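You operate a simulated robot arm through the tools that you are given. There is no shell and no other tool.

Carry out the task below with a simulated robot arm. There is one attempt and no reset: what you move stays moved.

Task
Plug the disc player into strip socket two, switch it on and run its tray out.
Fine: the power strip is off while the plug goes in, and on again after.

It is judged by the outcome, as a careful person would: the job done as asked, and still so three seconds after it is handed in. It fails if anything else is knocked over, pushed out of place, dropped, spilled or broken.

Robot
A 7-joint arm with a two-finger parallel gripper, fixed in place. Base frame: the origin is on the floor under the middle of its stand, x ahead of it, y to its left, z up. Units: m, rad, N and s.
It reaches about 0.91 m from its shoulder. Its first joint turns from -2.897 to 2.897 rad. Payload 3.43 kg.
The TCP is the grasp point between the finger pads, 0.03 m short of the fingertips. In the tool frame z runs along the fingers and y along their closing line. Largest opening 0.094 m; finger width 0.028, thickness 0.01; the body of the gripper, 0.05 by 0.096 m, starts 0.055 m behind the TCP.
Orientation is that of the tool frame in the base frame, as a unit quaternion [x, y, z, w]. With the fingers straight down and closing along the base's y, the tool's x points along the base's -x, its y along +y and its z along -z.

Tools
- The arm moves only by the tool apply_moves. Its argument "motion" is a list that holds one entry, the list of rows, each a list of 7 numbers: the shift along the tool's x, y, z in m, then the turn, a rotation vector about the tool's x, y, z in rad, then the gripper command, from -1 (shut) to 1 (fully open), values between in proportion. In form: [[[x, y, z, wx, wy, wz, jaw], ...]]. A call has 1 to 20 rows; each row shifts and turns the commanded pose from where the row before left it, along the tool's axes as they then stand. Rows are played at 5 a second. More than 0.05 m and 0.15 rad between two rows, or a gripper value outside its range, and nothing of the call is played. Where a pose cannot be reached the arm comes as near as it can. A force on the tool above 90 N (or 10 N above the force at the start of the call, whichever is more), or a blocked arm, ends the call early, and 0.2 s more pass. Each finger travels about 0.045 m/s and halts on what it meets, pressing with about 21 N; the grip force reading is that of the motor and also rises with nothing between the fingers. The clock runs only during rows and for 0.2 s after the last one: add rows that do not move to give the fingers time. The reply holds the time, the measured pose of the TCP, the force on the tool along the base axes, the opening and the grip force, in the units named above and with some noise, with the torque about the TCP (base axes, N m) and any sound that the robot's microphone picked up, and new pictures: "pictures" is both (left out), scene, wrist or none.
- Cameras (640 x 400 px; columns grow to the right, rows downward): "scene" is fixed at [0.3998, -0.4991, 1.2207]; the picture's right is [1.00, 0.07, 0.00], its down [0.06, -0.94, -0.34] and it looks along [-0.02, 0.34, -0.94] (base axes); focal length 230 px, centre (320, 200). "wrist" rides on the gripper at [0.076, 0.014, -0.103] in the tool frame; the picture's right is [-0.18, 0.98, 0.00], its down [-0.75, -0.14, -0.64] and it looks along [-0.63, -0.12, 0.77] (tool axes); focal length 243 px, centre (320, 200).
- move_column(by): slides the trunk up (or, below 0, down) by that many m; the arm rides with it, the base frame stays. It gives what a move gives, with no picture.
- measure_at(camera, pixels): for up to 12 pixels [column, row] of the newest picture of that camera ("zoom" is the newest enlarged one), the place [x, y, z] in the base frame of the surface seen there, good to about 0.002 m. It takes no simulated time.
- zoom(camera, box): a new picture of the part [left, top, right, bottom] of that camera's present view, enlarged. It takes no simulated time.
- sign_off(): hands the job in; it is judged then, once.

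Leave the gripper open and the arm clear of the work at the hand-in unless told otherwise.

The tools are called after "Emit:" by a JSON object that holds its "name" and its "arguments". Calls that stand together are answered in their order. apply_moves: Moves the arm, as the interface text tells. Its arguments: {"type":"object","properties":{"motion":{"type":"array","items":{"type":"array","items":{"type":"array","items":{"type":"number"}}}},"pictures":{"type":"string","enum":["both","scene","wrist","none"]}},"required":["motion"]} The other tools are called the same way: move_column (by) moves the trunk up or down; measure_at (camera, pixels) gives the place of the surface under pixels of a picture; zoom (camera, box) takes an enlarged picture of a part of a camera's view; sign_off () hands the job in.

At the start:

```text
time_s: 0.0
tcp_pos: [0.3418, -0.3262, 0.9196]
tool_rot: [0.0, 1.0, 0.0, 0.0]
force: [0.4, -0.1, 0.4]
wrist_torque: [0.01, 0.02, -0.04]
opening: 0.094
finger_force: 0.2
trunk travel left (down, up): [-0.275, 0.335]
```

scene: 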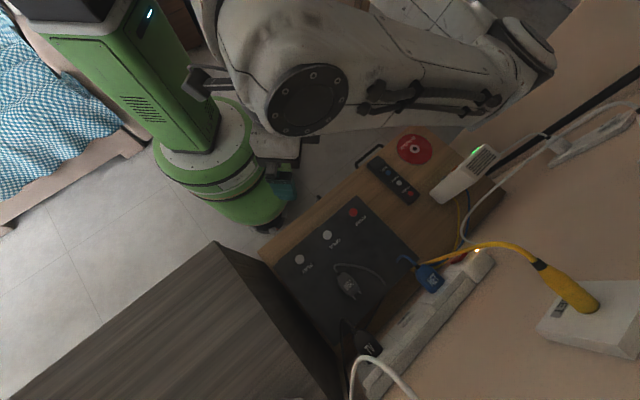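
wrist: 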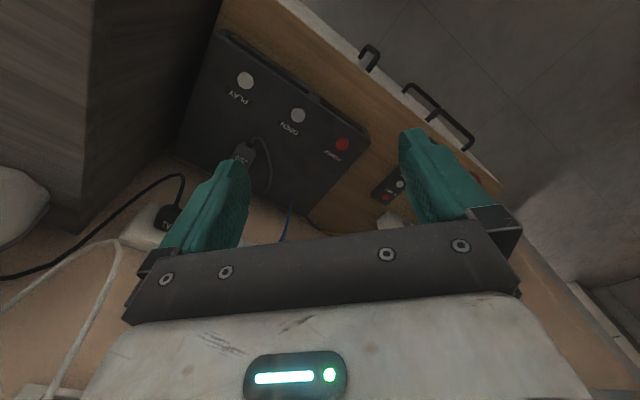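

I see the disc player (dark box, buttons PLAY/OPEN/POWER) on a wooden cabinet, a plug lying on it around scene pixel (347,285), and a power strip running diagonally at around (430,300). I will zoom in on these before moving.

Emit:
{"name": "zoom", "arguments": {"camera": "scene", "box": [320, 220, 500, 400]}}

Emit:
{"name": "zoom", "arguments": {"camera": "scene", "box": [260, 180, 420, 300]}}

Emit:
{"name": "zoom", "arguments": {"camera": "wrist", "box": [140, 20, 400, 250]}}

```text
2.22 times, centred on (410, 310) of scene
```

zoom: 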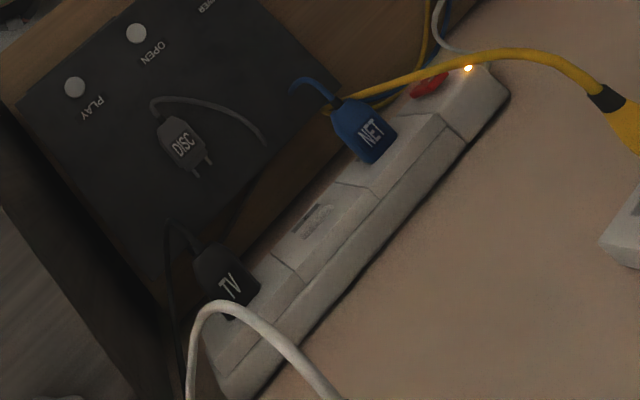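

```text
3.33 times, centred on (340, 240) of scene
```

zoom: 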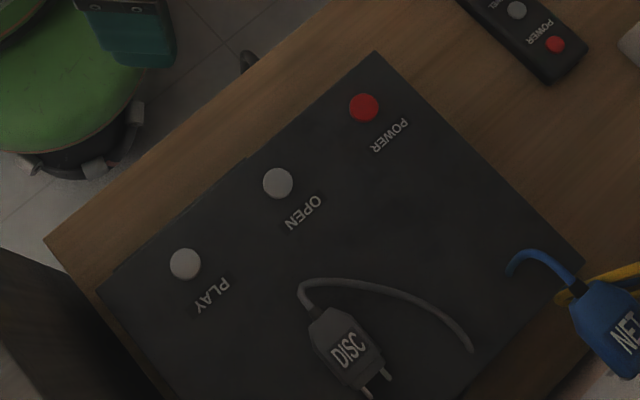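

```text
1.74 times, centred on (270, 135) of wrist
```

zoom: 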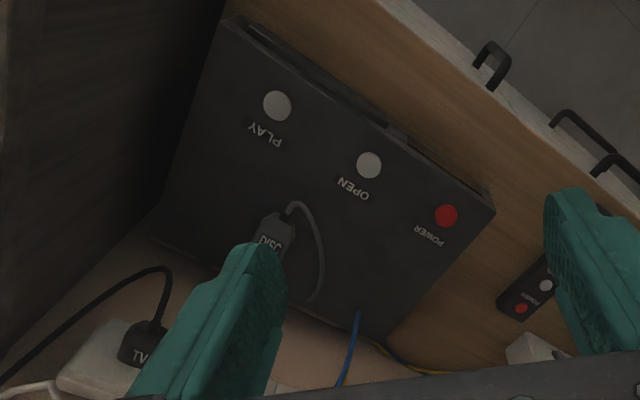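

The strip seems to hold TV, an empty socket and NET, with a red rocker and an orange lamp (on) at the far end. I will zoom closer for socket numbers and measure heights.

Emit:
{"name": "zoom", "arguments": {"camera": "scene", "box": [370, 280, 450, 350]}}

Emit:
{"name": "zoom", "arguments": {"camera": "scene", "box": [420, 235, 500, 300]}}

Emit:
{"name": "zoom", "arguments": {"camera": "scene", "box": [320, 320, 420, 400]}}

Emit:
{"name": "measure_at", "arguments": {"camera": "scene", "pixels": [[352, 212], [327, 235], [300, 259], [346, 283], [356, 296], [310, 250], [408, 320], [385, 350], [440, 259], [452, 251], [430, 270], [500, 320]]}}

```text
5.71 times, centred on (410, 315) of scene
```

zoom: 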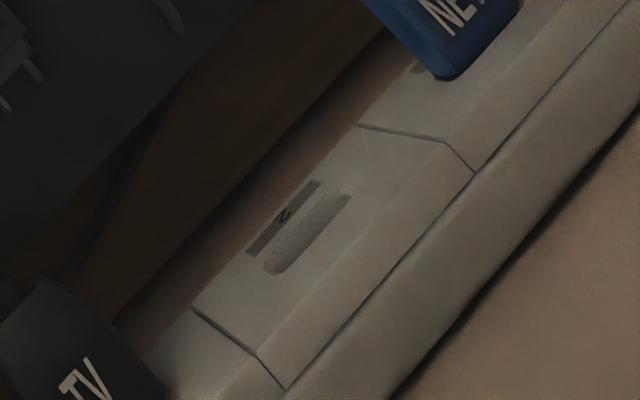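

```text
6.15 times, centred on (460, 268) of scene
```

zoom: 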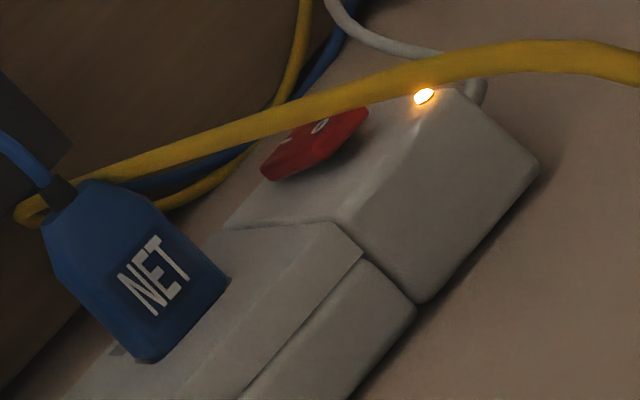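

```text
5.00 times, centred on (370, 360) of scene
```

zoom: 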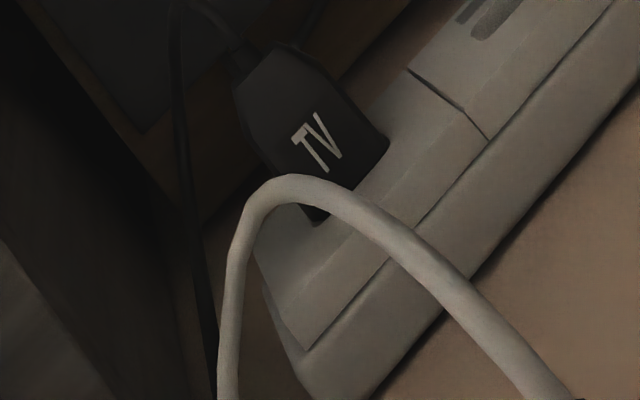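

```text
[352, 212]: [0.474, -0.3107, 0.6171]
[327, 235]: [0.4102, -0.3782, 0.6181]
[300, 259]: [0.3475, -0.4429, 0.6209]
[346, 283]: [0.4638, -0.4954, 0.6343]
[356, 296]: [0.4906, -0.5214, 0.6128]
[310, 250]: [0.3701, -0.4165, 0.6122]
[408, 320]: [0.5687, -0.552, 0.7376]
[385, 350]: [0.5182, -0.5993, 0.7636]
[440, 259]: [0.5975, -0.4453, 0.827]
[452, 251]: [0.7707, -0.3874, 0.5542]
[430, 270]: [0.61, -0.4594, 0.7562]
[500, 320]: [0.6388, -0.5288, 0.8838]
```

The heights are surprising: the strip measures z≈0.74–0.76 and the tan surface z≈0.88 at (500,320), so this looks like a vertical wall behind the cabinet with the strip mounted on it. I will measure more points on the wall and strip.

Emit:
{"name": "measure_at", "arguments": {"camera": "scene", "pixels": [[560, 200], [450, 370], [540, 250], [480, 350], [520, 300], [600, 300], [575, 290], [500, 270], [470, 290], [430, 330], [500, 180], [600, 350]]}}

Emit:
{"name": "measure_at", "arguments": {"camera": "scene", "pixels": [[405, 312], [409, 320], [420, 318], [432, 310], [442, 300], [415, 330], [400, 345], [395, 330], [440, 285], [460, 270], [475, 275], [485, 262]]}}

Emit:
{"name": "measure_at", "arguments": {"camera": "scene", "pixels": [[280, 255], [365, 200], [415, 245], [355, 345], [400, 195], [415, 150], [460, 180], [430, 275], [370, 345], [480, 150], [340, 330], [380, 300]]}}

```text
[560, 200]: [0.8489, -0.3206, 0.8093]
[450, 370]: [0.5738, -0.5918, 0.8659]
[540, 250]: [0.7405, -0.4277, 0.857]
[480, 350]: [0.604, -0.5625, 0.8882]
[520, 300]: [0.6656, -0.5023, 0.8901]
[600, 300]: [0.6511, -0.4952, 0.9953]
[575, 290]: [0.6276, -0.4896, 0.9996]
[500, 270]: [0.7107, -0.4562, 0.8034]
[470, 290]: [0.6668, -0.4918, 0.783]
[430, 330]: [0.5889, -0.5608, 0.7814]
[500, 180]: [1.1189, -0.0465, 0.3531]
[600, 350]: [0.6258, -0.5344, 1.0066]
```

```text
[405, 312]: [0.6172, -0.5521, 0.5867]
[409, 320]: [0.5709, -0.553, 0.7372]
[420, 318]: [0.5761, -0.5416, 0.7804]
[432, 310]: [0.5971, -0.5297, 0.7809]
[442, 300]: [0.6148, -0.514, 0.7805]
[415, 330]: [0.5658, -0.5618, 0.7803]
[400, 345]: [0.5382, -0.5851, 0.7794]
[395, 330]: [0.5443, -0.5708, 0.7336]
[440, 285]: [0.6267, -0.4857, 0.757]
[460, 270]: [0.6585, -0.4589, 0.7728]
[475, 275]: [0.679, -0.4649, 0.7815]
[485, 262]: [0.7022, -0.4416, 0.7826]
```

```text
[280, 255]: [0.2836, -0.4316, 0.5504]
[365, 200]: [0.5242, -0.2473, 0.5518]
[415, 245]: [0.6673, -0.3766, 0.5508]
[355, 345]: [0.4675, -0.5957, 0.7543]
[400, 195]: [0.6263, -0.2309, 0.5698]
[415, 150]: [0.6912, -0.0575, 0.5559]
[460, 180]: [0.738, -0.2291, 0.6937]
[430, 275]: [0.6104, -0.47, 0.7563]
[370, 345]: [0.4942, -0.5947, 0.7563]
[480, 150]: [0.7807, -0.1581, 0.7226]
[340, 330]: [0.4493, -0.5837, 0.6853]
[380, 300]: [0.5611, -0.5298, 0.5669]
```

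Findings: the cabinet top is at z≈0.55, the player top at z≈0.61, and the tan surface is a vertical wall running along about (0.71, 0.70). The strip sits on it (top edge z≈0.78) with its sockets facing into the room. Next I turn the tool about its z by +0.79 rad in place, so the fingers close along the wall and the wrist camera faces the strip.

Emit:
{"name": "apply_moves", "arguments": {"motion": [[[0, 0, 0, 0, 0, 0.132, 1], [0, 0, 0, 0, 0, 0.132, 1], [0, 0, 0, 0, 0, 0.132, 1], [0, 0, 0, 0, 0, 0.132, 1], [0, 0, 0, 0, 0, 0.132, 1], [0, 0, 0, 0, 0, 0.132, 1], [0, 0, 0, 0, 0, 0, 1]]], "pictures": "both"}}

```text
time_s: 1.6
tcp_pos: [0.3438, -0.3258, 0.9196]
tool_rot: [0.386, 0.922, 0.001, 0.0]
force: [0.2, 1.1, 0.2]
wrist_torque: [0.0, 0.0, -0.04]
opening: 0.0942
finger_force: 0.0
trunk travel left (down, up): [-0.275, 0.335]
```

scene: 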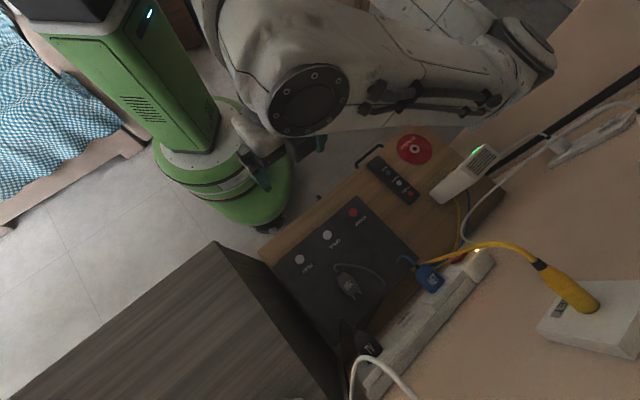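
wrist: 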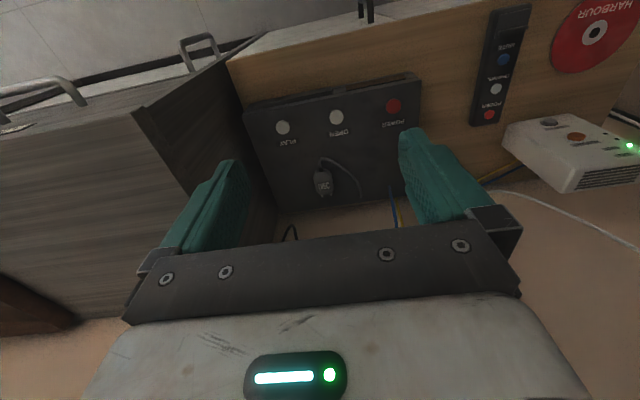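

The wrist picture is upside down relative to the world (wall at the bottom) and the gripper hides the strip. I will tilt the fingers toward the wall by 0.6 rad about tool y, in place, to look at the strip's front face between the fingers.

Emit:
{"name": "apply_moves", "arguments": {"motion": [[[0, 0, 0, 0, -0.12, 0, 1], [0, 0, 0, 0, -0.12, 0, 1], [0, 0, 0, 0, -0.12, 0, 1], [0, 0, 0, 0, -0.12, 0, 1], [0, 0, 0, 0, -0.12, 0, 1], [0, 0, 0, 0, 0, 0, 1]]], "pictures": "both"}}

```text
time_s: 3.0
tcp_pos: [0.3429, -0.3257, 0.9191]
tool_rot: [0.369, 0.881, -0.115, 0.274]
force: [-0.4, 0.4, 0.8]
wrist_torque: [0.01, -0.03, -0.01]
opening: 0.0941
finger_force: 0.0
trunk travel left (down, up): [-0.275, 0.335]
```

scene: 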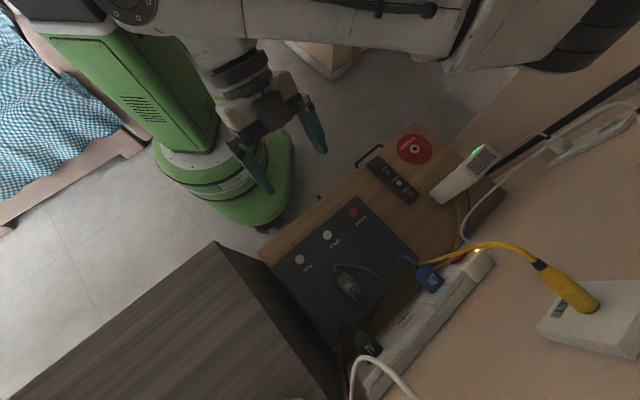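
wrist: 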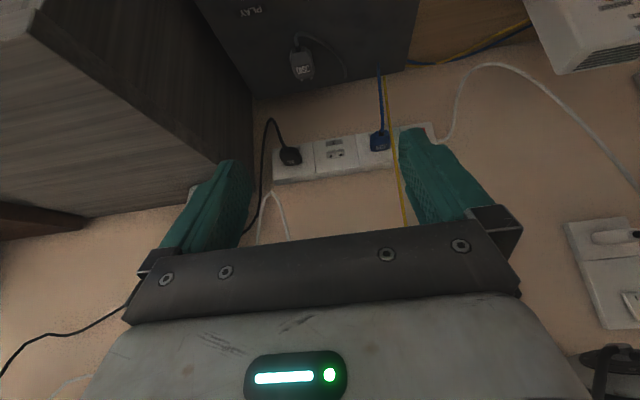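

Now the strip is visible between the fingers at wrist rows 125–185. I will zoom in and measure.

Emit:
{"name": "zoom", "arguments": {"camera": "wrist", "box": [260, 110, 420, 200]}}

Emit:
{"name": "zoom", "arguments": {"camera": "wrist", "box": [310, 130, 365, 170]}}

Emit:
{"name": "zoom", "arguments": {"camera": "wrist", "box": [280, 20, 360, 90]}}

```text
4.00 times, centred on (340, 155) of wrist
```

zoom: 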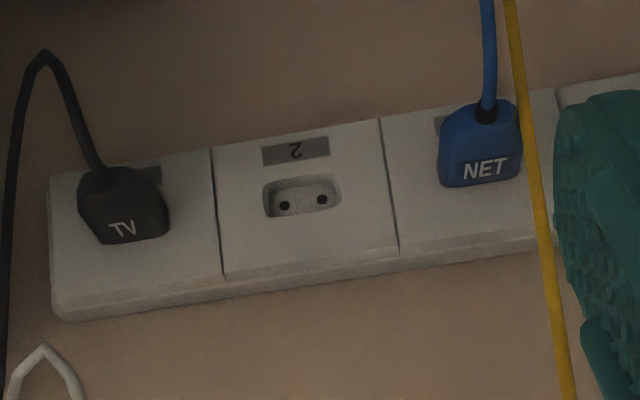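

```text
10.00 times, centred on (338, 150) of wrist
```

zoom: 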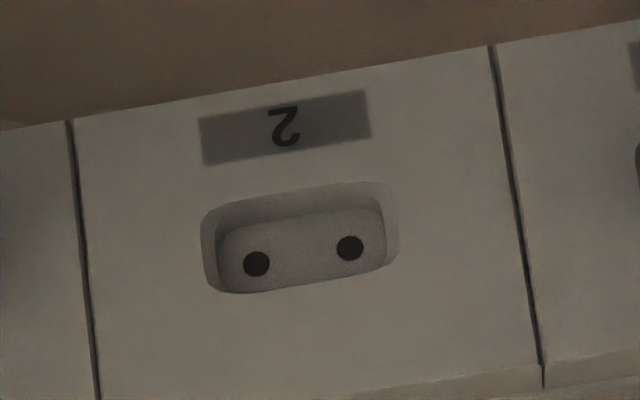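

```text
5.71 times, centred on (320, 55) of wrist
```

zoom: 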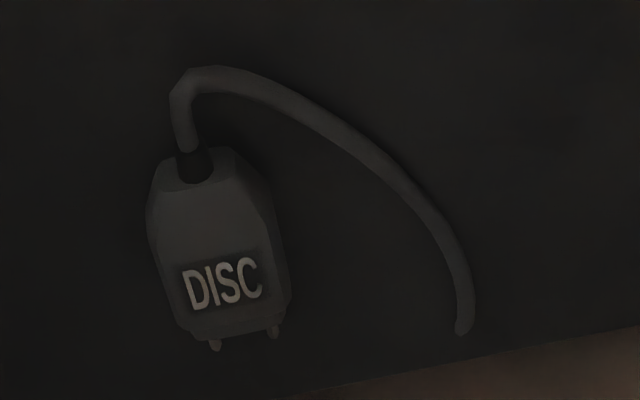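

Socket two is the empty middle one (label "2"), with a recessed oblong and two round holes side by side horizontally. I will measure the holes, strip face and the disc plug.

Emit:
{"name": "zoom", "arguments": {"camera": "wrist", "box": [310, 130, 365, 170]}}

Emit:
{"name": "measure_at", "arguments": {"camera": "zoom", "pixels": [[257, 263], [350, 247], [300, 250], [205, 245], [398, 210], [300, 185], [300, 291], [150, 250], [450, 220], [300, 350], [490, 45], [545, 380]]}}

Emit:
{"name": "measure_at", "arguments": {"camera": "wrist", "pixels": [[282, 152], [380, 130], [290, 155], [380, 140], [272, 165], [290, 178], [395, 165], [403, 200], [404, 220], [390, 100], [265, 200], [275, 190]]}}

Emit:
{"name": "measure_at", "arguments": {"camera": "scene", "pixels": [[339, 275], [342, 279], [347, 287], [353, 293], [351, 283], [343, 290], [357, 299], [353, 299], [338, 268], [350, 265], [370, 270], [385, 287]]}}

```text
10.00 times, centred on (338, 150) of wrist
```

zoom: 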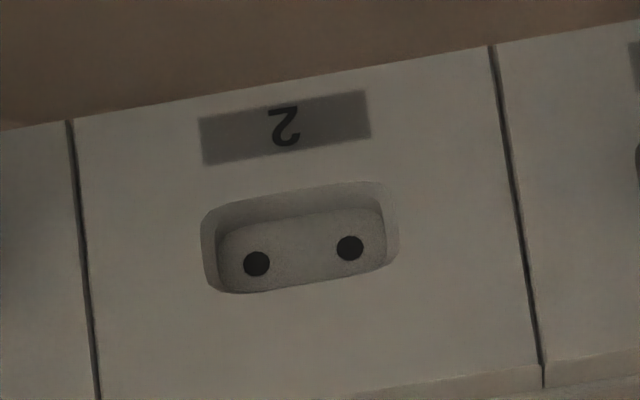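

```text
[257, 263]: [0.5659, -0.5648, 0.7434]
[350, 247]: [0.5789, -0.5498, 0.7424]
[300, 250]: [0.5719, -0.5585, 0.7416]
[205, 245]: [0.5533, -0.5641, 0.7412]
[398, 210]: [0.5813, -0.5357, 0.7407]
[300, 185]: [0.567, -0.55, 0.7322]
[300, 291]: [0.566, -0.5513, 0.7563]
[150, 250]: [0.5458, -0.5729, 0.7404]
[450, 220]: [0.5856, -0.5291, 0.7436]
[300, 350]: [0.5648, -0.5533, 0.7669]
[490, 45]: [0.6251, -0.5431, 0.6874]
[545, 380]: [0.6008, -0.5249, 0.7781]
```

```text
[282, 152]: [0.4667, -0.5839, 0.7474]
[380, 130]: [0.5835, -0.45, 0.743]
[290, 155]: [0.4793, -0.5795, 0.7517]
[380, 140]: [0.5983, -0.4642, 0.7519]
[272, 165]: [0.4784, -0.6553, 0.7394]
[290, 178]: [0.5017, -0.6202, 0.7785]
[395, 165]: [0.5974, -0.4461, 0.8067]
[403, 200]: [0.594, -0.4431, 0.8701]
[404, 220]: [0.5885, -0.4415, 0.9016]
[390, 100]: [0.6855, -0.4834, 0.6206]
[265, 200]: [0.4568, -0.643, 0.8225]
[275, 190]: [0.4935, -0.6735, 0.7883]
```

```text
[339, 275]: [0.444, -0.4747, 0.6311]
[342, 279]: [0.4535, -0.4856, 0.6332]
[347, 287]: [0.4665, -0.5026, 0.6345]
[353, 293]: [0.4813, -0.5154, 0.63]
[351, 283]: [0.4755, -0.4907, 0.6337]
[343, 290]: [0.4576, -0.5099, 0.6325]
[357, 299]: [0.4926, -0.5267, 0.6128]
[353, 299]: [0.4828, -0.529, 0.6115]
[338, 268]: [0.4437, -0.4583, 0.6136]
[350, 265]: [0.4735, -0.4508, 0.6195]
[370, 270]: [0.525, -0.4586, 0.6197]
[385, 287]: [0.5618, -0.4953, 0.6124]
```

Socket two's hole centre is about (0.572, -0.557, 0.743), the strip face about 9 mm in front of that. Now I need precise data on the plug's outline and the strip's direction, so I zoom in on each.

Emit:
{"name": "zoom", "arguments": {"camera": "scene", "box": [325, 258, 375, 308]}}

Emit:
{"name": "measure_at", "arguments": {"camera": "wrist", "pixels": [[278, 175], [295, 172], [311, 169], [330, 165], [350, 163], [370, 157], [385, 155], [318, 158], [355, 150], [372, 130], [312, 150], [397, 158]]}}

```text
8.00 times, centred on (350, 283) of scene
```

zoom: 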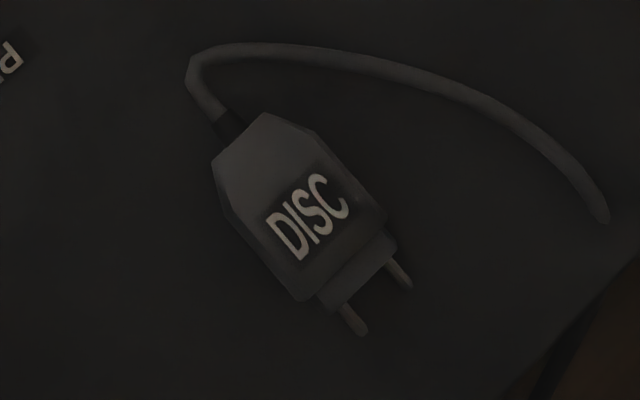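

```text
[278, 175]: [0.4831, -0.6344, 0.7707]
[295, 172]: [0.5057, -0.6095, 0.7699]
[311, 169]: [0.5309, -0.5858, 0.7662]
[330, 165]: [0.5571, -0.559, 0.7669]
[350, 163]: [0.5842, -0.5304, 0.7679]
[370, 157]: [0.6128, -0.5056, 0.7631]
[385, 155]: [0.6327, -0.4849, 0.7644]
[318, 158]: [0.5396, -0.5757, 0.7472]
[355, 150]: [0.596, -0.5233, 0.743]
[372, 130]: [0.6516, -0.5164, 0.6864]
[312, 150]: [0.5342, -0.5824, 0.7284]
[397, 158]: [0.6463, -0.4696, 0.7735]
```

The strip runs at 45.0° (face plane n≈-0.790 with n=(-0.707,0.707)). Now I measure points on the plug in the zoomed picture: body corners, nose and prongs.

Emit:
{"name": "measure_at", "arguments": {"camera": "zoom", "pixels": [[263, 116], [217, 160], [318, 135], [378, 215], [290, 290], [362, 255], [330, 285], [345, 270], [405, 285], [360, 330], [393, 245], [325, 300]]}}

Emit:
{"name": "measure_at", "arguments": {"camera": "zoom", "pixels": [[240, 160], [270, 200], [300, 170], [310, 215], [340, 210], [300, 260], [230, 125], [200, 90], [255, 160], [325, 240], [400, 320], [250, 250]]}}

```text
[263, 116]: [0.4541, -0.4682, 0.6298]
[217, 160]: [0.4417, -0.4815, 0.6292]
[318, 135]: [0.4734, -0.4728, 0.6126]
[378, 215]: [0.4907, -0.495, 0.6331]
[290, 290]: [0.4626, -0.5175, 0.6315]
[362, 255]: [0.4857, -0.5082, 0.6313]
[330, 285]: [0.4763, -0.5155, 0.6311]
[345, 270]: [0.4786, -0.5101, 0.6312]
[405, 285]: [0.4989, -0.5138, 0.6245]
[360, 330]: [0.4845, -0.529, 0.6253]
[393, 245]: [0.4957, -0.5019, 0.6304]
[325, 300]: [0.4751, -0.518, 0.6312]
```

```text
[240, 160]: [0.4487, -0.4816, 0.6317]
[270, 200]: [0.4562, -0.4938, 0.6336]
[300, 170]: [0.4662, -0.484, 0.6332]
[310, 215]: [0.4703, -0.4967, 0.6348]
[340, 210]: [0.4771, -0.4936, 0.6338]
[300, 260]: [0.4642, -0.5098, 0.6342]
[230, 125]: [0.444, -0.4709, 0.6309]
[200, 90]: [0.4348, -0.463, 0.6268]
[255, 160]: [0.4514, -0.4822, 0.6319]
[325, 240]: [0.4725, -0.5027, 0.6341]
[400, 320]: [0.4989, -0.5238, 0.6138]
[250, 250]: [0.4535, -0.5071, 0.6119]
```

The plug's axis is about parallel to the socket axis, centred at d≈-0.0195 with body width ≈0.036, top z≈0.634. Next I want to see the strip's rocker switch, which the right finger hides now; I shift along tool +y by 0.14 m at this height (free air).

Emit:
{"name": "apply_moves", "arguments": {"motion": [[[0, 0.045, 0, 0, 0, 0, 1], [0, 0.045, 0, 0, 0, 0, 1], [0, 0.045, 0, 0, 0, 0, 1], [0, 0, 0, 0, 0, 0, 1]]], "pictures": "both"}}

Emit:
{"name": "zoom", "arguments": {"camera": "wrist", "box": [260, 110, 400, 200]}}

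```text
time_s: 4.0
tcp_pos: [0.3747, -0.2945, 0.92]
tool_rot: [0.369, 0.882, -0.112, 0.272]
force: [-0.2, 0.3, 0.9]
wrist_torque: [-0.04, 0.04, -0.01]
opening: 0.094
finger_force: 0.1
out of reach, approached as far as the arm can: row 2, 3
trunk travel left (down, up): [-0.275, 0.335]
```

scene: 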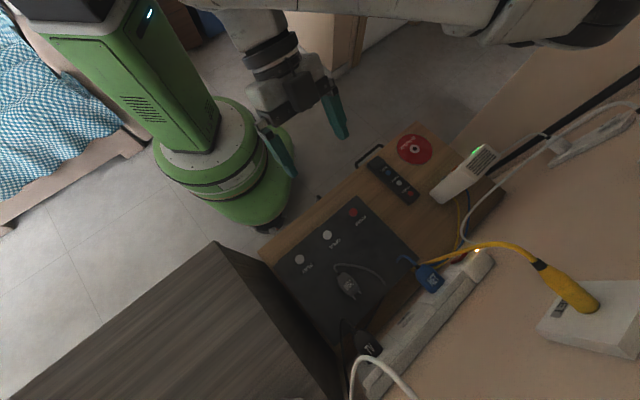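
wrist: 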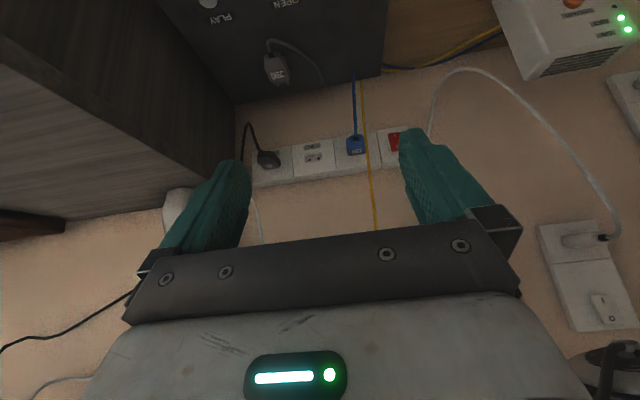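

```text
4.44 times, centred on (330, 155) of wrist
```

zoom: 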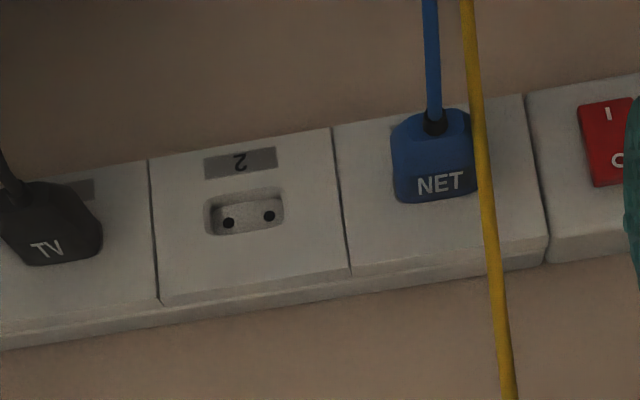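

The rocker is red with "I" at its physically lower end and "O" at its upper end (picture is inverted). The yellow cable hangs in front, just beside the NET plug. I will measure the rocker, lamp, and the cable.

Emit:
{"name": "measure_at", "arguments": {"camera": "zoom", "pixels": [[608, 113], [617, 160], [585, 110], [598, 183], [600, 140], [570, 140], [620, 100], [470, 60], [478, 130], [490, 250], [505, 370], [560, 230]]}}

Emit:
{"name": "measure_at", "arguments": {"camera": "scene", "pixels": [[459, 259], [454, 262], [466, 254], [477, 251], [470, 248], [500, 245], [520, 252], [540, 268], [565, 285], [430, 262], [462, 246], [480, 245]]}}

Emit:
{"name": "zoom", "arguments": {"camera": "scene", "box": [440, 240, 500, 280]}}

```text
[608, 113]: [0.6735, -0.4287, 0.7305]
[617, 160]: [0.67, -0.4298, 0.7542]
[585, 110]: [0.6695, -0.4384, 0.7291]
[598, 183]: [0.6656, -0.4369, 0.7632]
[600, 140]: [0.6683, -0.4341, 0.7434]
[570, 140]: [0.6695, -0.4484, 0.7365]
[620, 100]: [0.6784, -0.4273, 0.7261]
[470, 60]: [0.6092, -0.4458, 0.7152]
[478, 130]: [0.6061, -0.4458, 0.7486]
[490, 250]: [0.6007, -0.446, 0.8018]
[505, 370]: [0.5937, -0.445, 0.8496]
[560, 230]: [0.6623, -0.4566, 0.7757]
```

```text
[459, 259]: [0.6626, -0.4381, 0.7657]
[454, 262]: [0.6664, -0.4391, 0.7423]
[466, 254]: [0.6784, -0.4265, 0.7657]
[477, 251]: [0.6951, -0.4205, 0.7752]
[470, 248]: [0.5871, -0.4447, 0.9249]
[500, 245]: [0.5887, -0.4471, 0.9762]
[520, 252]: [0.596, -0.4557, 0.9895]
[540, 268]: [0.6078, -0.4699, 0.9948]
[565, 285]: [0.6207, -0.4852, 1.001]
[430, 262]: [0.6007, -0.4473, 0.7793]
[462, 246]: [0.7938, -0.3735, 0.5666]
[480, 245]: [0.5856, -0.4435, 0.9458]
```

```text
10.00 times, centred on (470, 260) of scene
```

zoom: 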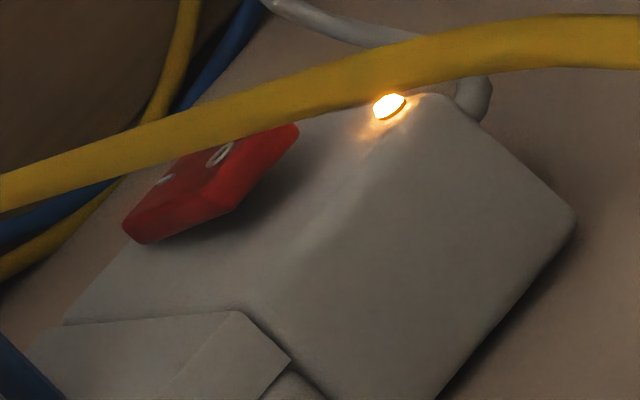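

The rocker is centred near d≈0.174, z 0.726–0.766, its face about 11 mm proud of the strip; the lamp is lit so the strip is on. The yellow cable hangs at d≈0.105–0.115, about 0.05 m in front of the strip. I measure the rocker halves from the scene zoom to be sure which end is proud, before approaching.

Emit:
{"name": "measure_at", "arguments": {"camera": "zoom", "pixels": [[135, 235], [225, 207], [295, 130], [220, 155], [165, 180], [150, 215], [255, 165], [200, 190], [390, 105], [460, 105], [250, 250], [350, 35]]}}

Emit:
{"name": "measure_at", "arguments": {"camera": "scene", "pixels": [[470, 235], [462, 210], [475, 215], [500, 180], [520, 150], [545, 135], [490, 200], [610, 110], [350, 385], [362, 365], [390, 370], [410, 395]]}}

```text
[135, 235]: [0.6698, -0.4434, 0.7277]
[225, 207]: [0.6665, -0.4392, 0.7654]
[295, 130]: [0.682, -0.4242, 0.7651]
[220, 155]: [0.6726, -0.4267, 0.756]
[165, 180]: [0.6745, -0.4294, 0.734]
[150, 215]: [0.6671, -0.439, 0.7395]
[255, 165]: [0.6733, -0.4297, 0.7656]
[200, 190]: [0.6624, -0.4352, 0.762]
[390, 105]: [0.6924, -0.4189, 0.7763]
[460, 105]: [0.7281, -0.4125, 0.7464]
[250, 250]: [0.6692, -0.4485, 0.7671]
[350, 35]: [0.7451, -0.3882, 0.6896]
```

```text
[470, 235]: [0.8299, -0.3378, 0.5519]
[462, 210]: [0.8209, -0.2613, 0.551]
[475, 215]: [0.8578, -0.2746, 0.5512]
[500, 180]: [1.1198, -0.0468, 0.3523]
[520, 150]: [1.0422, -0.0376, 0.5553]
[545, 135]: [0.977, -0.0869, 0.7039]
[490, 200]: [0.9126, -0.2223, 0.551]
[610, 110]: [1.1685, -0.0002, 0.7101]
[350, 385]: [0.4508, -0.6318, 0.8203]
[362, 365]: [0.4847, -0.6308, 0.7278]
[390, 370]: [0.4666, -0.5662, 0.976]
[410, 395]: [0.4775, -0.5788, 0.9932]
```

The O (upper) end stands about 4–5 mm prouder than the I end, consistent with "on". Now I move in free air toward a point in front of the switch (n≈-0.62, d≈0.173, z≈0.85), closing the fingers on the way, staying on the room side of the yellow cable.

Emit:
{"name": "apply_moves", "arguments": {"motion": [[[-0.0137, 0.0195, 0.0234, 0, 0, 0, -1], [-0.0137, 0.0195, 0.0234, 0, 0, 0, -1], [-0.0137, 0.0195, 0.0234, 0, 0, 0, -1], [-0.0137, 0.0195, 0.0234, 0, 0, 0, -1], [-0.0137, 0.0195, 0.0234, 0, 0, 0, -1], [-0.0137, 0.0195, 0.0234, 0, 0, 0, -1], [0, 0, 0, 0, 0, 0, -1]]], "pictures": "both"}}

```text
time_s: 5.6
tcp_pos: [0.5628, -0.3168, 0.8496]
tool_rot: [0.369, 0.881, -0.114, 0.274]
force: [0.2, -0.4, 0.4]
wrist_torque: [0.02, -0.02, -0.01]
opening: 0.0
finger_force: 20.8
trunk travel left (down, up): [-0.275, 0.335]
```

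scene: 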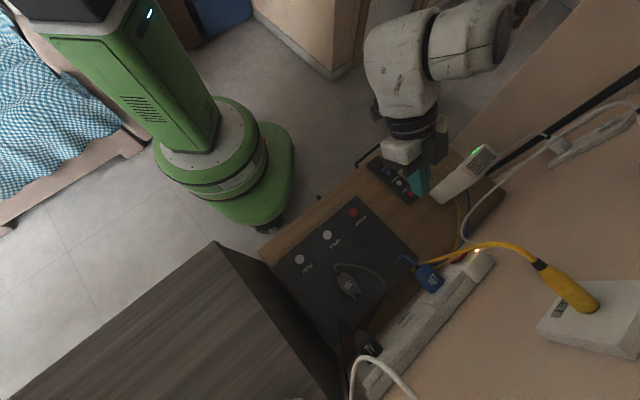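
wrist: 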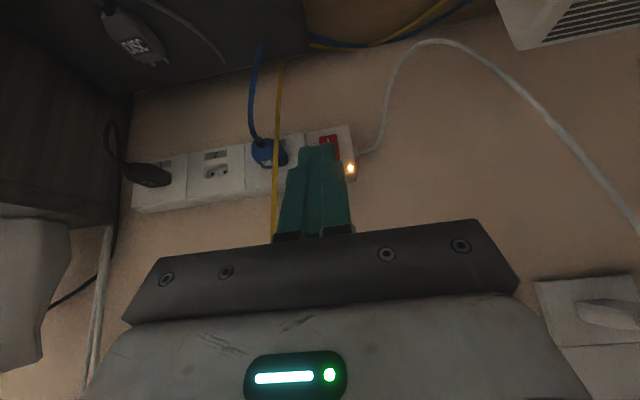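

The TCP is at n=-0.622, d=0.174, z=0.850 with the fingers shut; the lamp glows at wrist (350,168). I go to a pre-press point with the fingertip corner about 13 mm in front of the rocker's O (upper) end.

Emit:
{"name": "apply_moves", "arguments": {"motion": [[[-0.01064, -0.0003, 0.02496, 0, 0, 0, -1], [-0.01064, -0.0003, 0.02496, 0, 0, 0, -1], [-0.01064, -0.0003, 0.02496, 0, 0, 0, -1], [-0.01064, -0.0003, 0.02496, 0, 0, 0, -1], [-0.01064, -0.0003, 0.02496, 0, 0, 0, -1], [0, 0, 0, 0, 0, 0, -1]]], "pictures": "both"}}

Emit:
{"name": "zoom", "arguments": {"camera": "wrist", "box": [230, 90, 420, 220]}}

Emit:
{"name": "zoom", "arguments": {"camera": "scene", "box": [420, 200, 520, 280]}}

```text
time_s: 7.0
tcp_pos: [0.6414, -0.4003, 0.7745]
tool_rot: [0.369, 0.881, -0.114, 0.273]
force: [-0.5, 0.6, -0.4]
wrist_torque: [-0.02, 0.0, 0.02]
opening: 0.0003
finger_force: 20.6
trunk travel left (down, up): [-0.275, 0.335]
```

scene: 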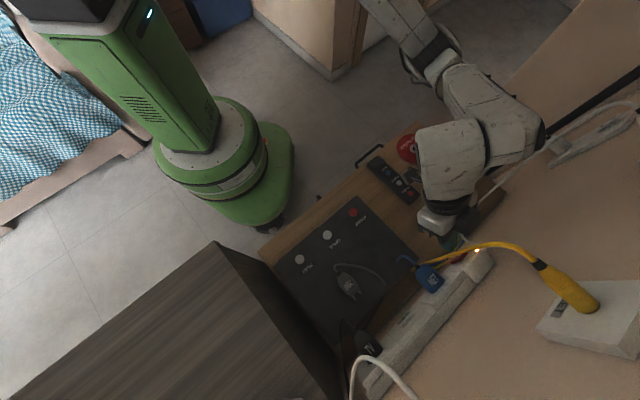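
wrist: 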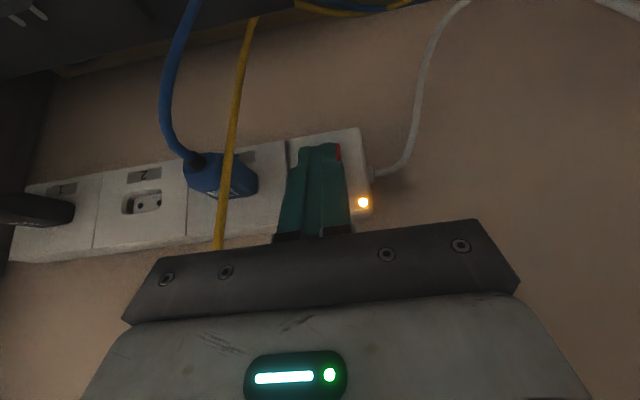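

```text
3.08 times, centred on (325, 155) of wrist
```

zoom: 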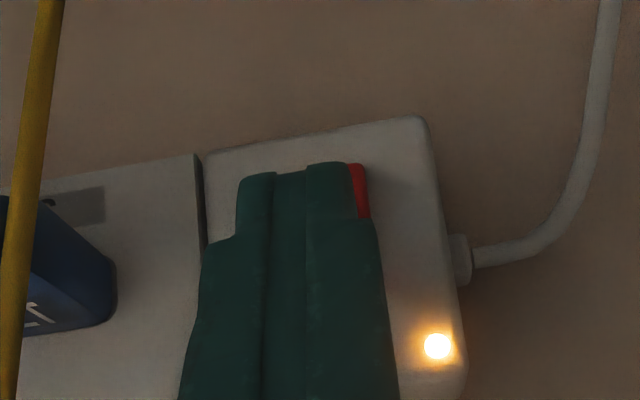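

```text
5.00 times, centred on (470, 240) of scene
```

zoom: 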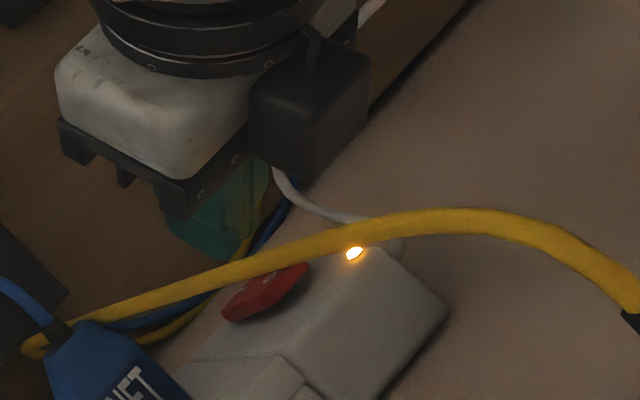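

The fingertip corner is now about 12 mm in front of the O end (TCP n=-0.7366, d=0.1705, z=0.7745), clear of the yellow cable. I push straight toward the wall in small steps and watch the force and lamp.

Emit:
{"name": "apply_moves", "arguments": {"motion": [[[-0.0033, 0, 0.00227, 0, 0, 0, -1], [-0.0033, 0, 0.00227, 0, 0, 0, -1], [-0.0033, 0, 0.00227, 0, 0, 0, -1], [-0.00165, 0, 0.00113, 0, 0, 0, -1], [0, 0, 0, 0, 0, 0, -1]]], "pictures": "wrist"}}

Emit:
{"name": "zoom", "arguments": {"camera": "scene", "box": [420, 200, 520, 280]}}

```text
time_s: 8.2
tcp_pos: [0.6536, -0.4113, 0.7763]
tool_rot: [0.369, 0.881, -0.114, 0.273]
force: [0.3, -0.2, -0.3]
wrist_torque: [0.01, 0.02, -0.02]
opening: 0.0
finger_force: 20.8
trunk travel left (down, up): [-0.275, 0.335]
```

wrist: 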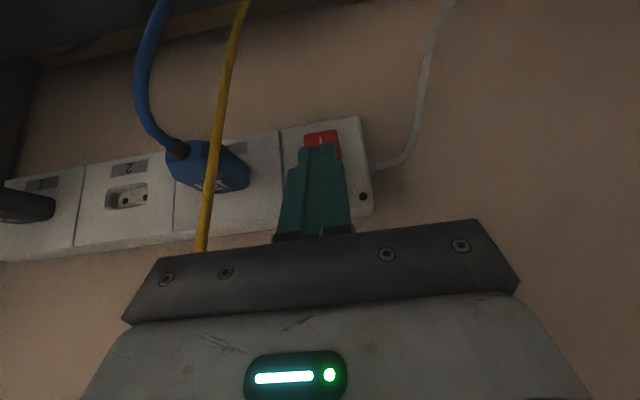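

```text
5.00 times, centred on (470, 240) of scene
```

zoom: 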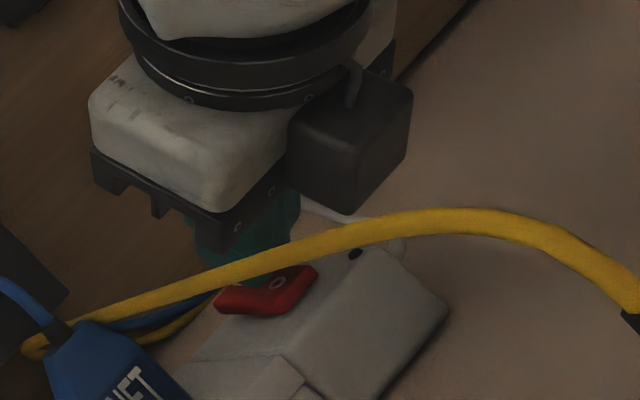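

The lamp has gone out: the strip is off. Now I back away from the switch along +n, rise, then turn the tool back to vertical while moving over the plug, opening the fingers to about 0.048 m.

Emit:
{"name": "apply_moves", "arguments": {"motion": [[[0.0275, 0, -0.0189, 0, 0, 0, -1], [0.0275, 0, -0.0189, 0, 0, 0, -1], [0.0275, 0, -0.0189, 0, 0, 0, -1], [-0.0069, 0, -0.0277, 0, 0, 0, -1], [-0.0069, 0, -0.0277, 0, 0, 0, -1], [-0.0069, 0, -0.0277, 0, 0, 0, -1], [0, -0.038, 0, 0, 0.12, 0, 0.02], [0, -0.038, 0, 0, 0.12, 0, 0.02], [0, -0.038, 0, 0, 0.12, 0, 0.02], [0, -0.038, 0, 0, 0.12, 0, 0.02], [0, -0.038, 0, 0, 0.12, 0, 0.02], [0, 0, 0, 0, 0, 0, 0.02]]], "pictures": "both"}}

Emit:
{"name": "zoom", "arguments": {"camera": "scene", "box": [420, 220, 500, 290]}}

```text
time_s: 10.8
tcp_pos: [0.4267, -0.4527, 0.8569]
tool_rot: [0.385, 0.923, 0.0, -0.001]
force: [0.0, 0.8, 1.0]
wrist_torque: [-0.01, 0.01, 0.03]
opening: 0.048
finger_force: 0.1
trunk travel left (down, up): [-0.275, 0.335]
```

scene: 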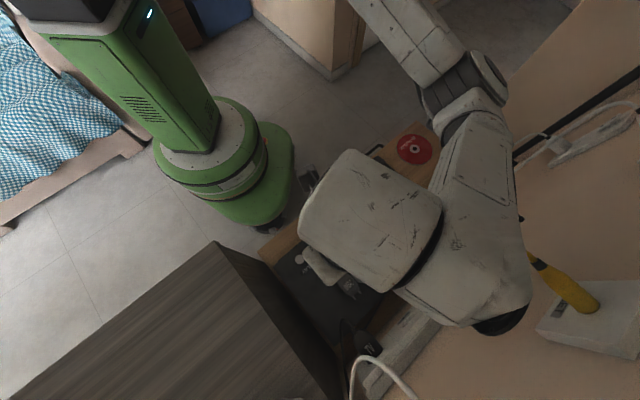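
wrist: 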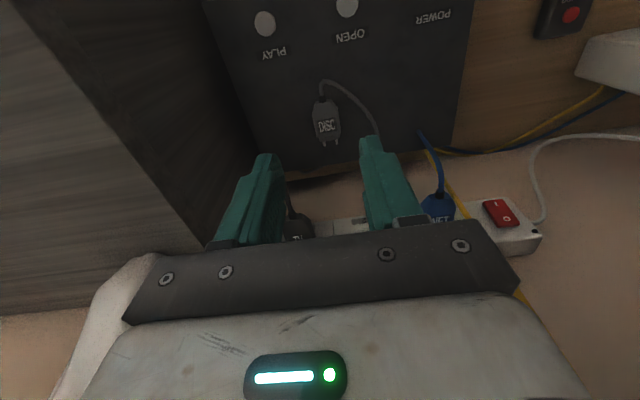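

```text
5.71 times, centred on (460, 255) of scene
```

zoom: 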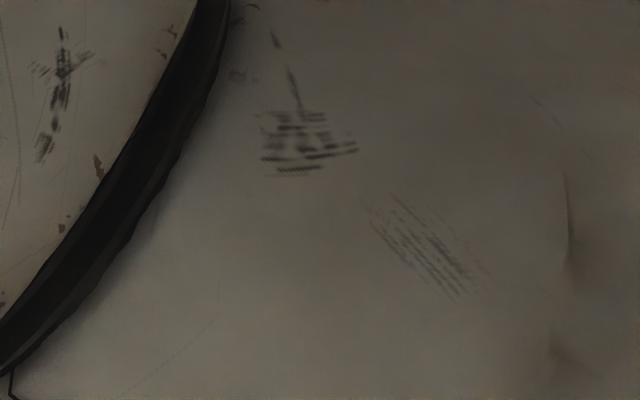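

The strip lamp is off and the tool is vertical over the plug area. But the scene shows an arm link swung toward the wall near the yellow plug (pixels (500,320), (525,260)). I measure where these link surfaces are before moving on.

Emit:
{"name": "measure_at", "arguments": {"camera": "scene", "pixels": [[500, 325], [525, 290], [520, 220], [510, 160], [470, 300], [430, 290], [480, 100], [440, 150], [370, 190], [400, 60], [530, 262], [560, 290]]}}

Emit:
{"name": "measure_at", "arguments": {"camera": "wrist", "pixels": [[326, 105], [326, 125], [316, 130], [340, 130], [322, 143], [337, 143], [440, 205], [455, 185], [515, 295], [498, 213], [300, 220], [350, 228]]}}

```text
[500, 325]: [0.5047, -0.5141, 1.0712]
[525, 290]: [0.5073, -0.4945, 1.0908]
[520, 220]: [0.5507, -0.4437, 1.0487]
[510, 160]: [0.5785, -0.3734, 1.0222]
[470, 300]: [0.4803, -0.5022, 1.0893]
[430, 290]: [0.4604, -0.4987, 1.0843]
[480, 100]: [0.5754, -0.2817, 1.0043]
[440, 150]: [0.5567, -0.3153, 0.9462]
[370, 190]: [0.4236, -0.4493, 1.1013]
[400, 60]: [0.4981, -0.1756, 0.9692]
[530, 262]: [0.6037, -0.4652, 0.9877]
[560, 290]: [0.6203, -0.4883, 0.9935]
```

```text
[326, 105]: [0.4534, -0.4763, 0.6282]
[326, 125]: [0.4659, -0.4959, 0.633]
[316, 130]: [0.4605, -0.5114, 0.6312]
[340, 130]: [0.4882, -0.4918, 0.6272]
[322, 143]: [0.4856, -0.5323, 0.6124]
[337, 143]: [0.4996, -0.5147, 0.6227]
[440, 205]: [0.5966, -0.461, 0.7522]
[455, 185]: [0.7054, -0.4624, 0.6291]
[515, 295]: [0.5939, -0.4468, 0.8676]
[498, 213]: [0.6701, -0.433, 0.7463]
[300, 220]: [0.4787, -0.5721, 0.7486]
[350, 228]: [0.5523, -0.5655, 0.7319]
```

The wrist link currently sits on the wall side of the TCP (points around n≈-0.72 at z≈1.07), so with a vertical tool it would hit the wall at the socket. I need to understand the arm's layout before planning, so I measure points along the arm.

Emit:
{"name": "measure_at", "arguments": {"camera": "scene", "pixels": [[355, 5], [380, 30], [410, 5], [430, 70], [450, 50], [460, 95], [495, 80], [470, 130], [500, 150], [450, 200], [490, 260], [330, 180]]}}

Emit:
{"name": "zoom", "arguments": {"camera": "scene", "box": [280, 0, 560, 350]}}

```text
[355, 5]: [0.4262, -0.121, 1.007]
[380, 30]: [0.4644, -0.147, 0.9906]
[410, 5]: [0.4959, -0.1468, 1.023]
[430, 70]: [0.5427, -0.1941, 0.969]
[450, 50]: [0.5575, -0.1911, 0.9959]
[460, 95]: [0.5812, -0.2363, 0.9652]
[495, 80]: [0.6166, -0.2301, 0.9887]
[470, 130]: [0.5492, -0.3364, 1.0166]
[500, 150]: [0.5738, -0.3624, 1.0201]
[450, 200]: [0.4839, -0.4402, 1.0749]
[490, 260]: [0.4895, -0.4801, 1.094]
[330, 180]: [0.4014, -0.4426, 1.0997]
```

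```text
1.14 times, centred on (420, 175) of scene
```

zoom: 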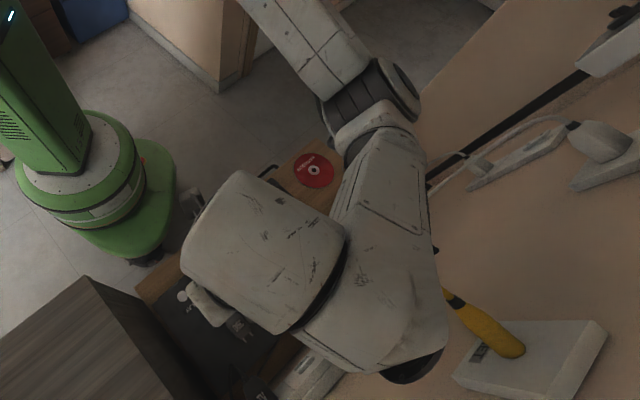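

The layout is clear: the forearm comes in from the +d side above the tool, so a vertical tool would put the wrist into the wall at the socket. Keeping the tool tilted (fingers leaning toward the wall by about 0.7 rad) puts the wrist on the room side, as it was at the switch. So I will grasp and insert with the same 0.7 rad tilt. I tilt here in free air first (and trim yaw by -0.009), then check where the arm lies.

Emit:
{"name": "apply_moves", "arguments": {"motion": [[[0, 0, 0, 0, 0, -0.009, 0.02], [0, 0, 0, 0, -0.14, 0, 0.02], [0, 0, 0, 0, -0.14, 0, 0.02], [0, 0, 0, 0, -0.14, 0, 0.02], [0, 0, 0, 0, -0.14, 0, 0.02], [0, 0, 0, 0, -0.14, 0, 0.02], [0, 0, 0, 0, 0, 0, 0.02]]], "pictures": "both"}}

```text
time_s: 12.4
tcp_pos: [0.4258, -0.4502, 0.858]
tool_rot: [0.358, 0.868, -0.131, 0.318]
force: [-0.9, 0.0, 0.1]
wrist_torque: [0.02, -0.01, -0.04]
opening: 0.0479
finger_force: 0.1
trunk travel left (down, up): [-0.275, 0.335]
```

scene: 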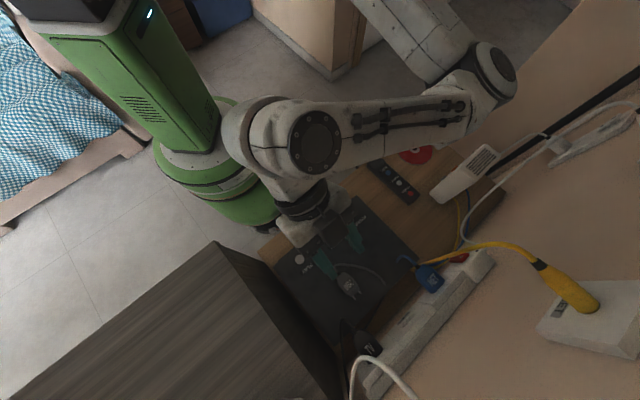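
wrist: 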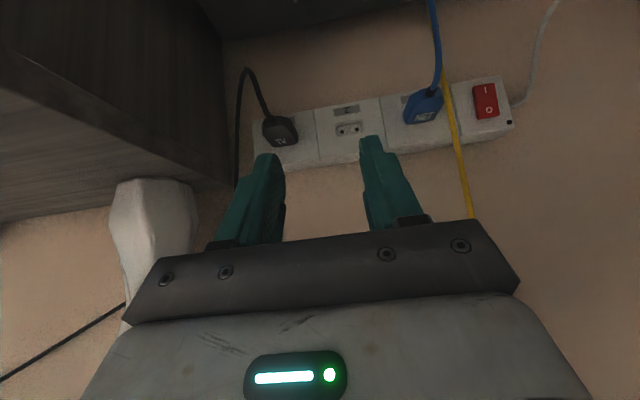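

Now the forearm runs from the wrist at (315,140) to the elbow at (495,75), well clear of the wall. I measure its wall-side edge relative to the cables, and re-measure the white object at left (wrist (150,240)).

Emit:
{"name": "measure_at", "arguments": {"camera": "scene", "pixels": [[315, 140], [340, 165], [400, 148], [450, 137], [480, 115], [510, 75], [495, 70], [300, 200], [295, 235], [345, 235], [480, 60], [420, 60]]}}

Emit:
{"name": "measure_at", "arguments": {"camera": "wrist", "pixels": [[150, 200], [150, 240], [180, 230], [285, 140], [278, 128], [344, 130], [355, 127], [425, 105], [350, 110], [463, 180], [450, 110], [487, 100]]}}

```text
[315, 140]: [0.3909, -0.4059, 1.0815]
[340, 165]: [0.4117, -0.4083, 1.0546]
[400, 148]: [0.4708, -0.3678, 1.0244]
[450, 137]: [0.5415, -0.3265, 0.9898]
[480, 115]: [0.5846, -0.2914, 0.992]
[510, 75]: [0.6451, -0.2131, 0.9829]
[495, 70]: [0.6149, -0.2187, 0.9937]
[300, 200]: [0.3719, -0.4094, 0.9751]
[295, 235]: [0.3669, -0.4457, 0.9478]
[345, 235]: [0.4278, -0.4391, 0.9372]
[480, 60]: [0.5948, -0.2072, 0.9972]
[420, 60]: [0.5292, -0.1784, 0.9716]
```

```text
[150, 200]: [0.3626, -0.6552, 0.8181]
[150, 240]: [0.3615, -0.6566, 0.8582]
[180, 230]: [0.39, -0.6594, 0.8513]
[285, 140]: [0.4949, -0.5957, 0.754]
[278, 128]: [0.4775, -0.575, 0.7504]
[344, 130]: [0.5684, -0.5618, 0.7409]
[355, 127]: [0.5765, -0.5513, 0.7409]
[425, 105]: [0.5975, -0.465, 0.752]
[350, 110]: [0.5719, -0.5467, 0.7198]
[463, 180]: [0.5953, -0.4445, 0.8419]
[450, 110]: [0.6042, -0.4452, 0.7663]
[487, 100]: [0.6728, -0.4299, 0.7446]
```

Predicted clearance at insertion looks acceptable, with the forearm swinging away as the wrist goes outward. I check the white cable near the TV plug and the wrist link's left extent too.

Emit:
{"name": "measure_at", "arguments": {"camera": "scene", "pixels": [[353, 375], [357, 366], [363, 360], [370, 358], [378, 361], [385, 366], [395, 375], [403, 385], [225, 130], [250, 165], [240, 105], [275, 185]]}}

Emit:
{"name": "zoom", "arguments": {"camera": "scene", "box": [320, 240, 440, 400]}}

```text
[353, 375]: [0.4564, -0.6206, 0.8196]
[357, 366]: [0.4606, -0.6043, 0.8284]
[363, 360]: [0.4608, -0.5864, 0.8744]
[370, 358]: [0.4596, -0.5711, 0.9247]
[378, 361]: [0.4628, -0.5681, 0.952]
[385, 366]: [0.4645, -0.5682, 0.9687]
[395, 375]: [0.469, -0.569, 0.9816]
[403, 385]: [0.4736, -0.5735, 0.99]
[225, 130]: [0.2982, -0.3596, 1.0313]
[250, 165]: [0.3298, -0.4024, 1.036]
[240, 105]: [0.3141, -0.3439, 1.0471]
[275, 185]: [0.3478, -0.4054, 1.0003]
```

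```text
2.50 times, centred on (380, 320) of scene
```

zoom: 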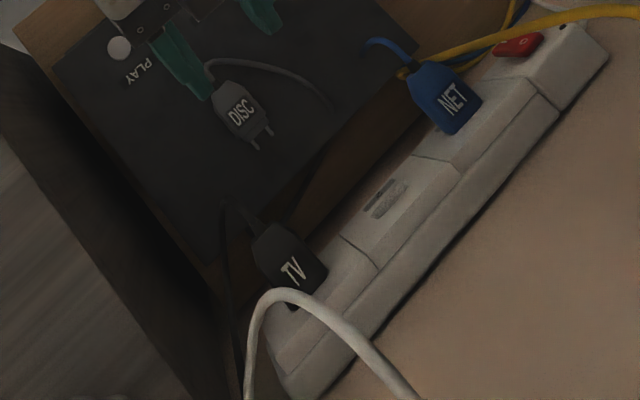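

Both cables have room: the white one reaches n≈-0.729 at d≈-0.08, and the wrist will stay at n>-0.68 there. Now I descend to the pre-grasp point above/behind the plug (n=-0.6095, z=0.707), fingers open 0.048 m.

Emit:
{"name": "apply_moves", "arguments": {"motion": [[[0.0263, -0.0006, 0.0272, 0, 0, 0, 0.02], [0.0263, -0.0006, 0.0272, 0, 0, 0, 0.02], [0.0263, -0.0006, 0.0272, 0, 0, 0, 0.02], [0.0263, -0.0006, 0.0272, 0, 0, 0, 0.02], [0, 0, 0, 0, 0, 0, 0.02]]], "pictures": "both"}}

Emit:
{"name": "zoom", "arguments": {"camera": "wrist", "box": [220, 80, 420, 230]}}

Emit:
{"name": "zoom", "arguments": {"camera": "scene", "box": [300, 220, 400, 310]}}

```text
time_s: 13.6
tcp_pos: [0.4175, -0.4453, 0.7069]
tool_rot: [0.358, 0.868, -0.131, 0.317]
force: [0.2, -0.7, 0.3]
wrist_torque: [0.0, -0.02, -0.01]
opening: 0.048
finger_force: 0.1
trunk travel left (down, up): [-0.275, 0.335]
```

scene: 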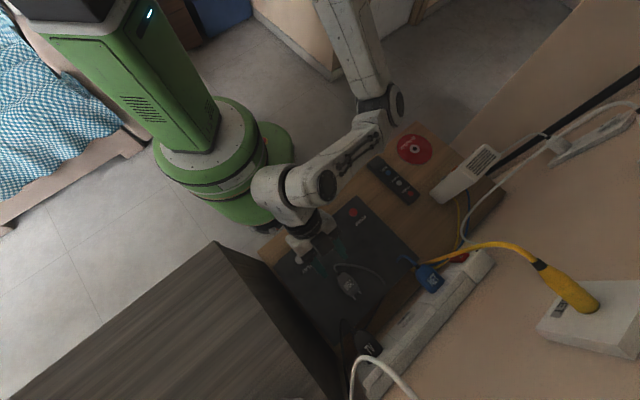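
wrist: 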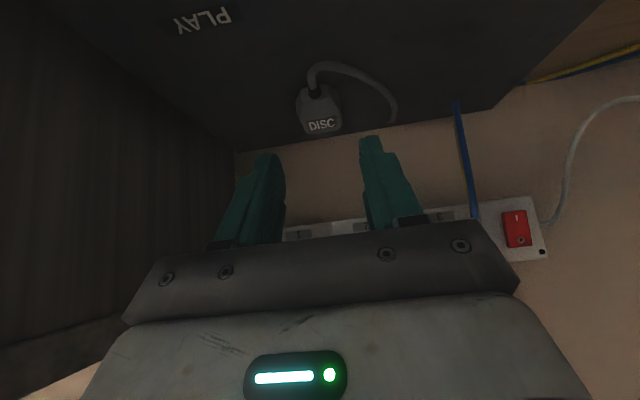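

```text
2.67 times, centred on (320, 155) of wrist
```

zoom: 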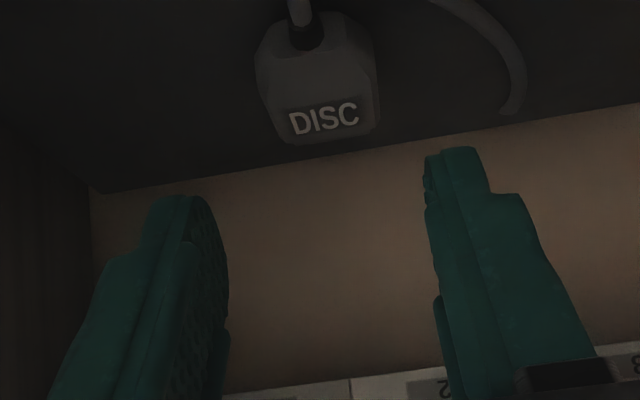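

```text
4.44 times, centred on (350, 265) of scene
```

zoom: 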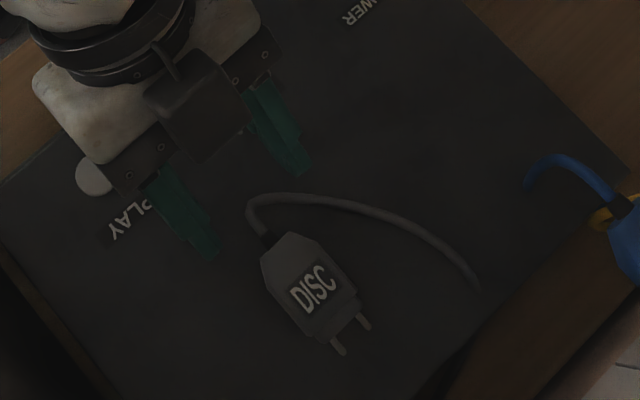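

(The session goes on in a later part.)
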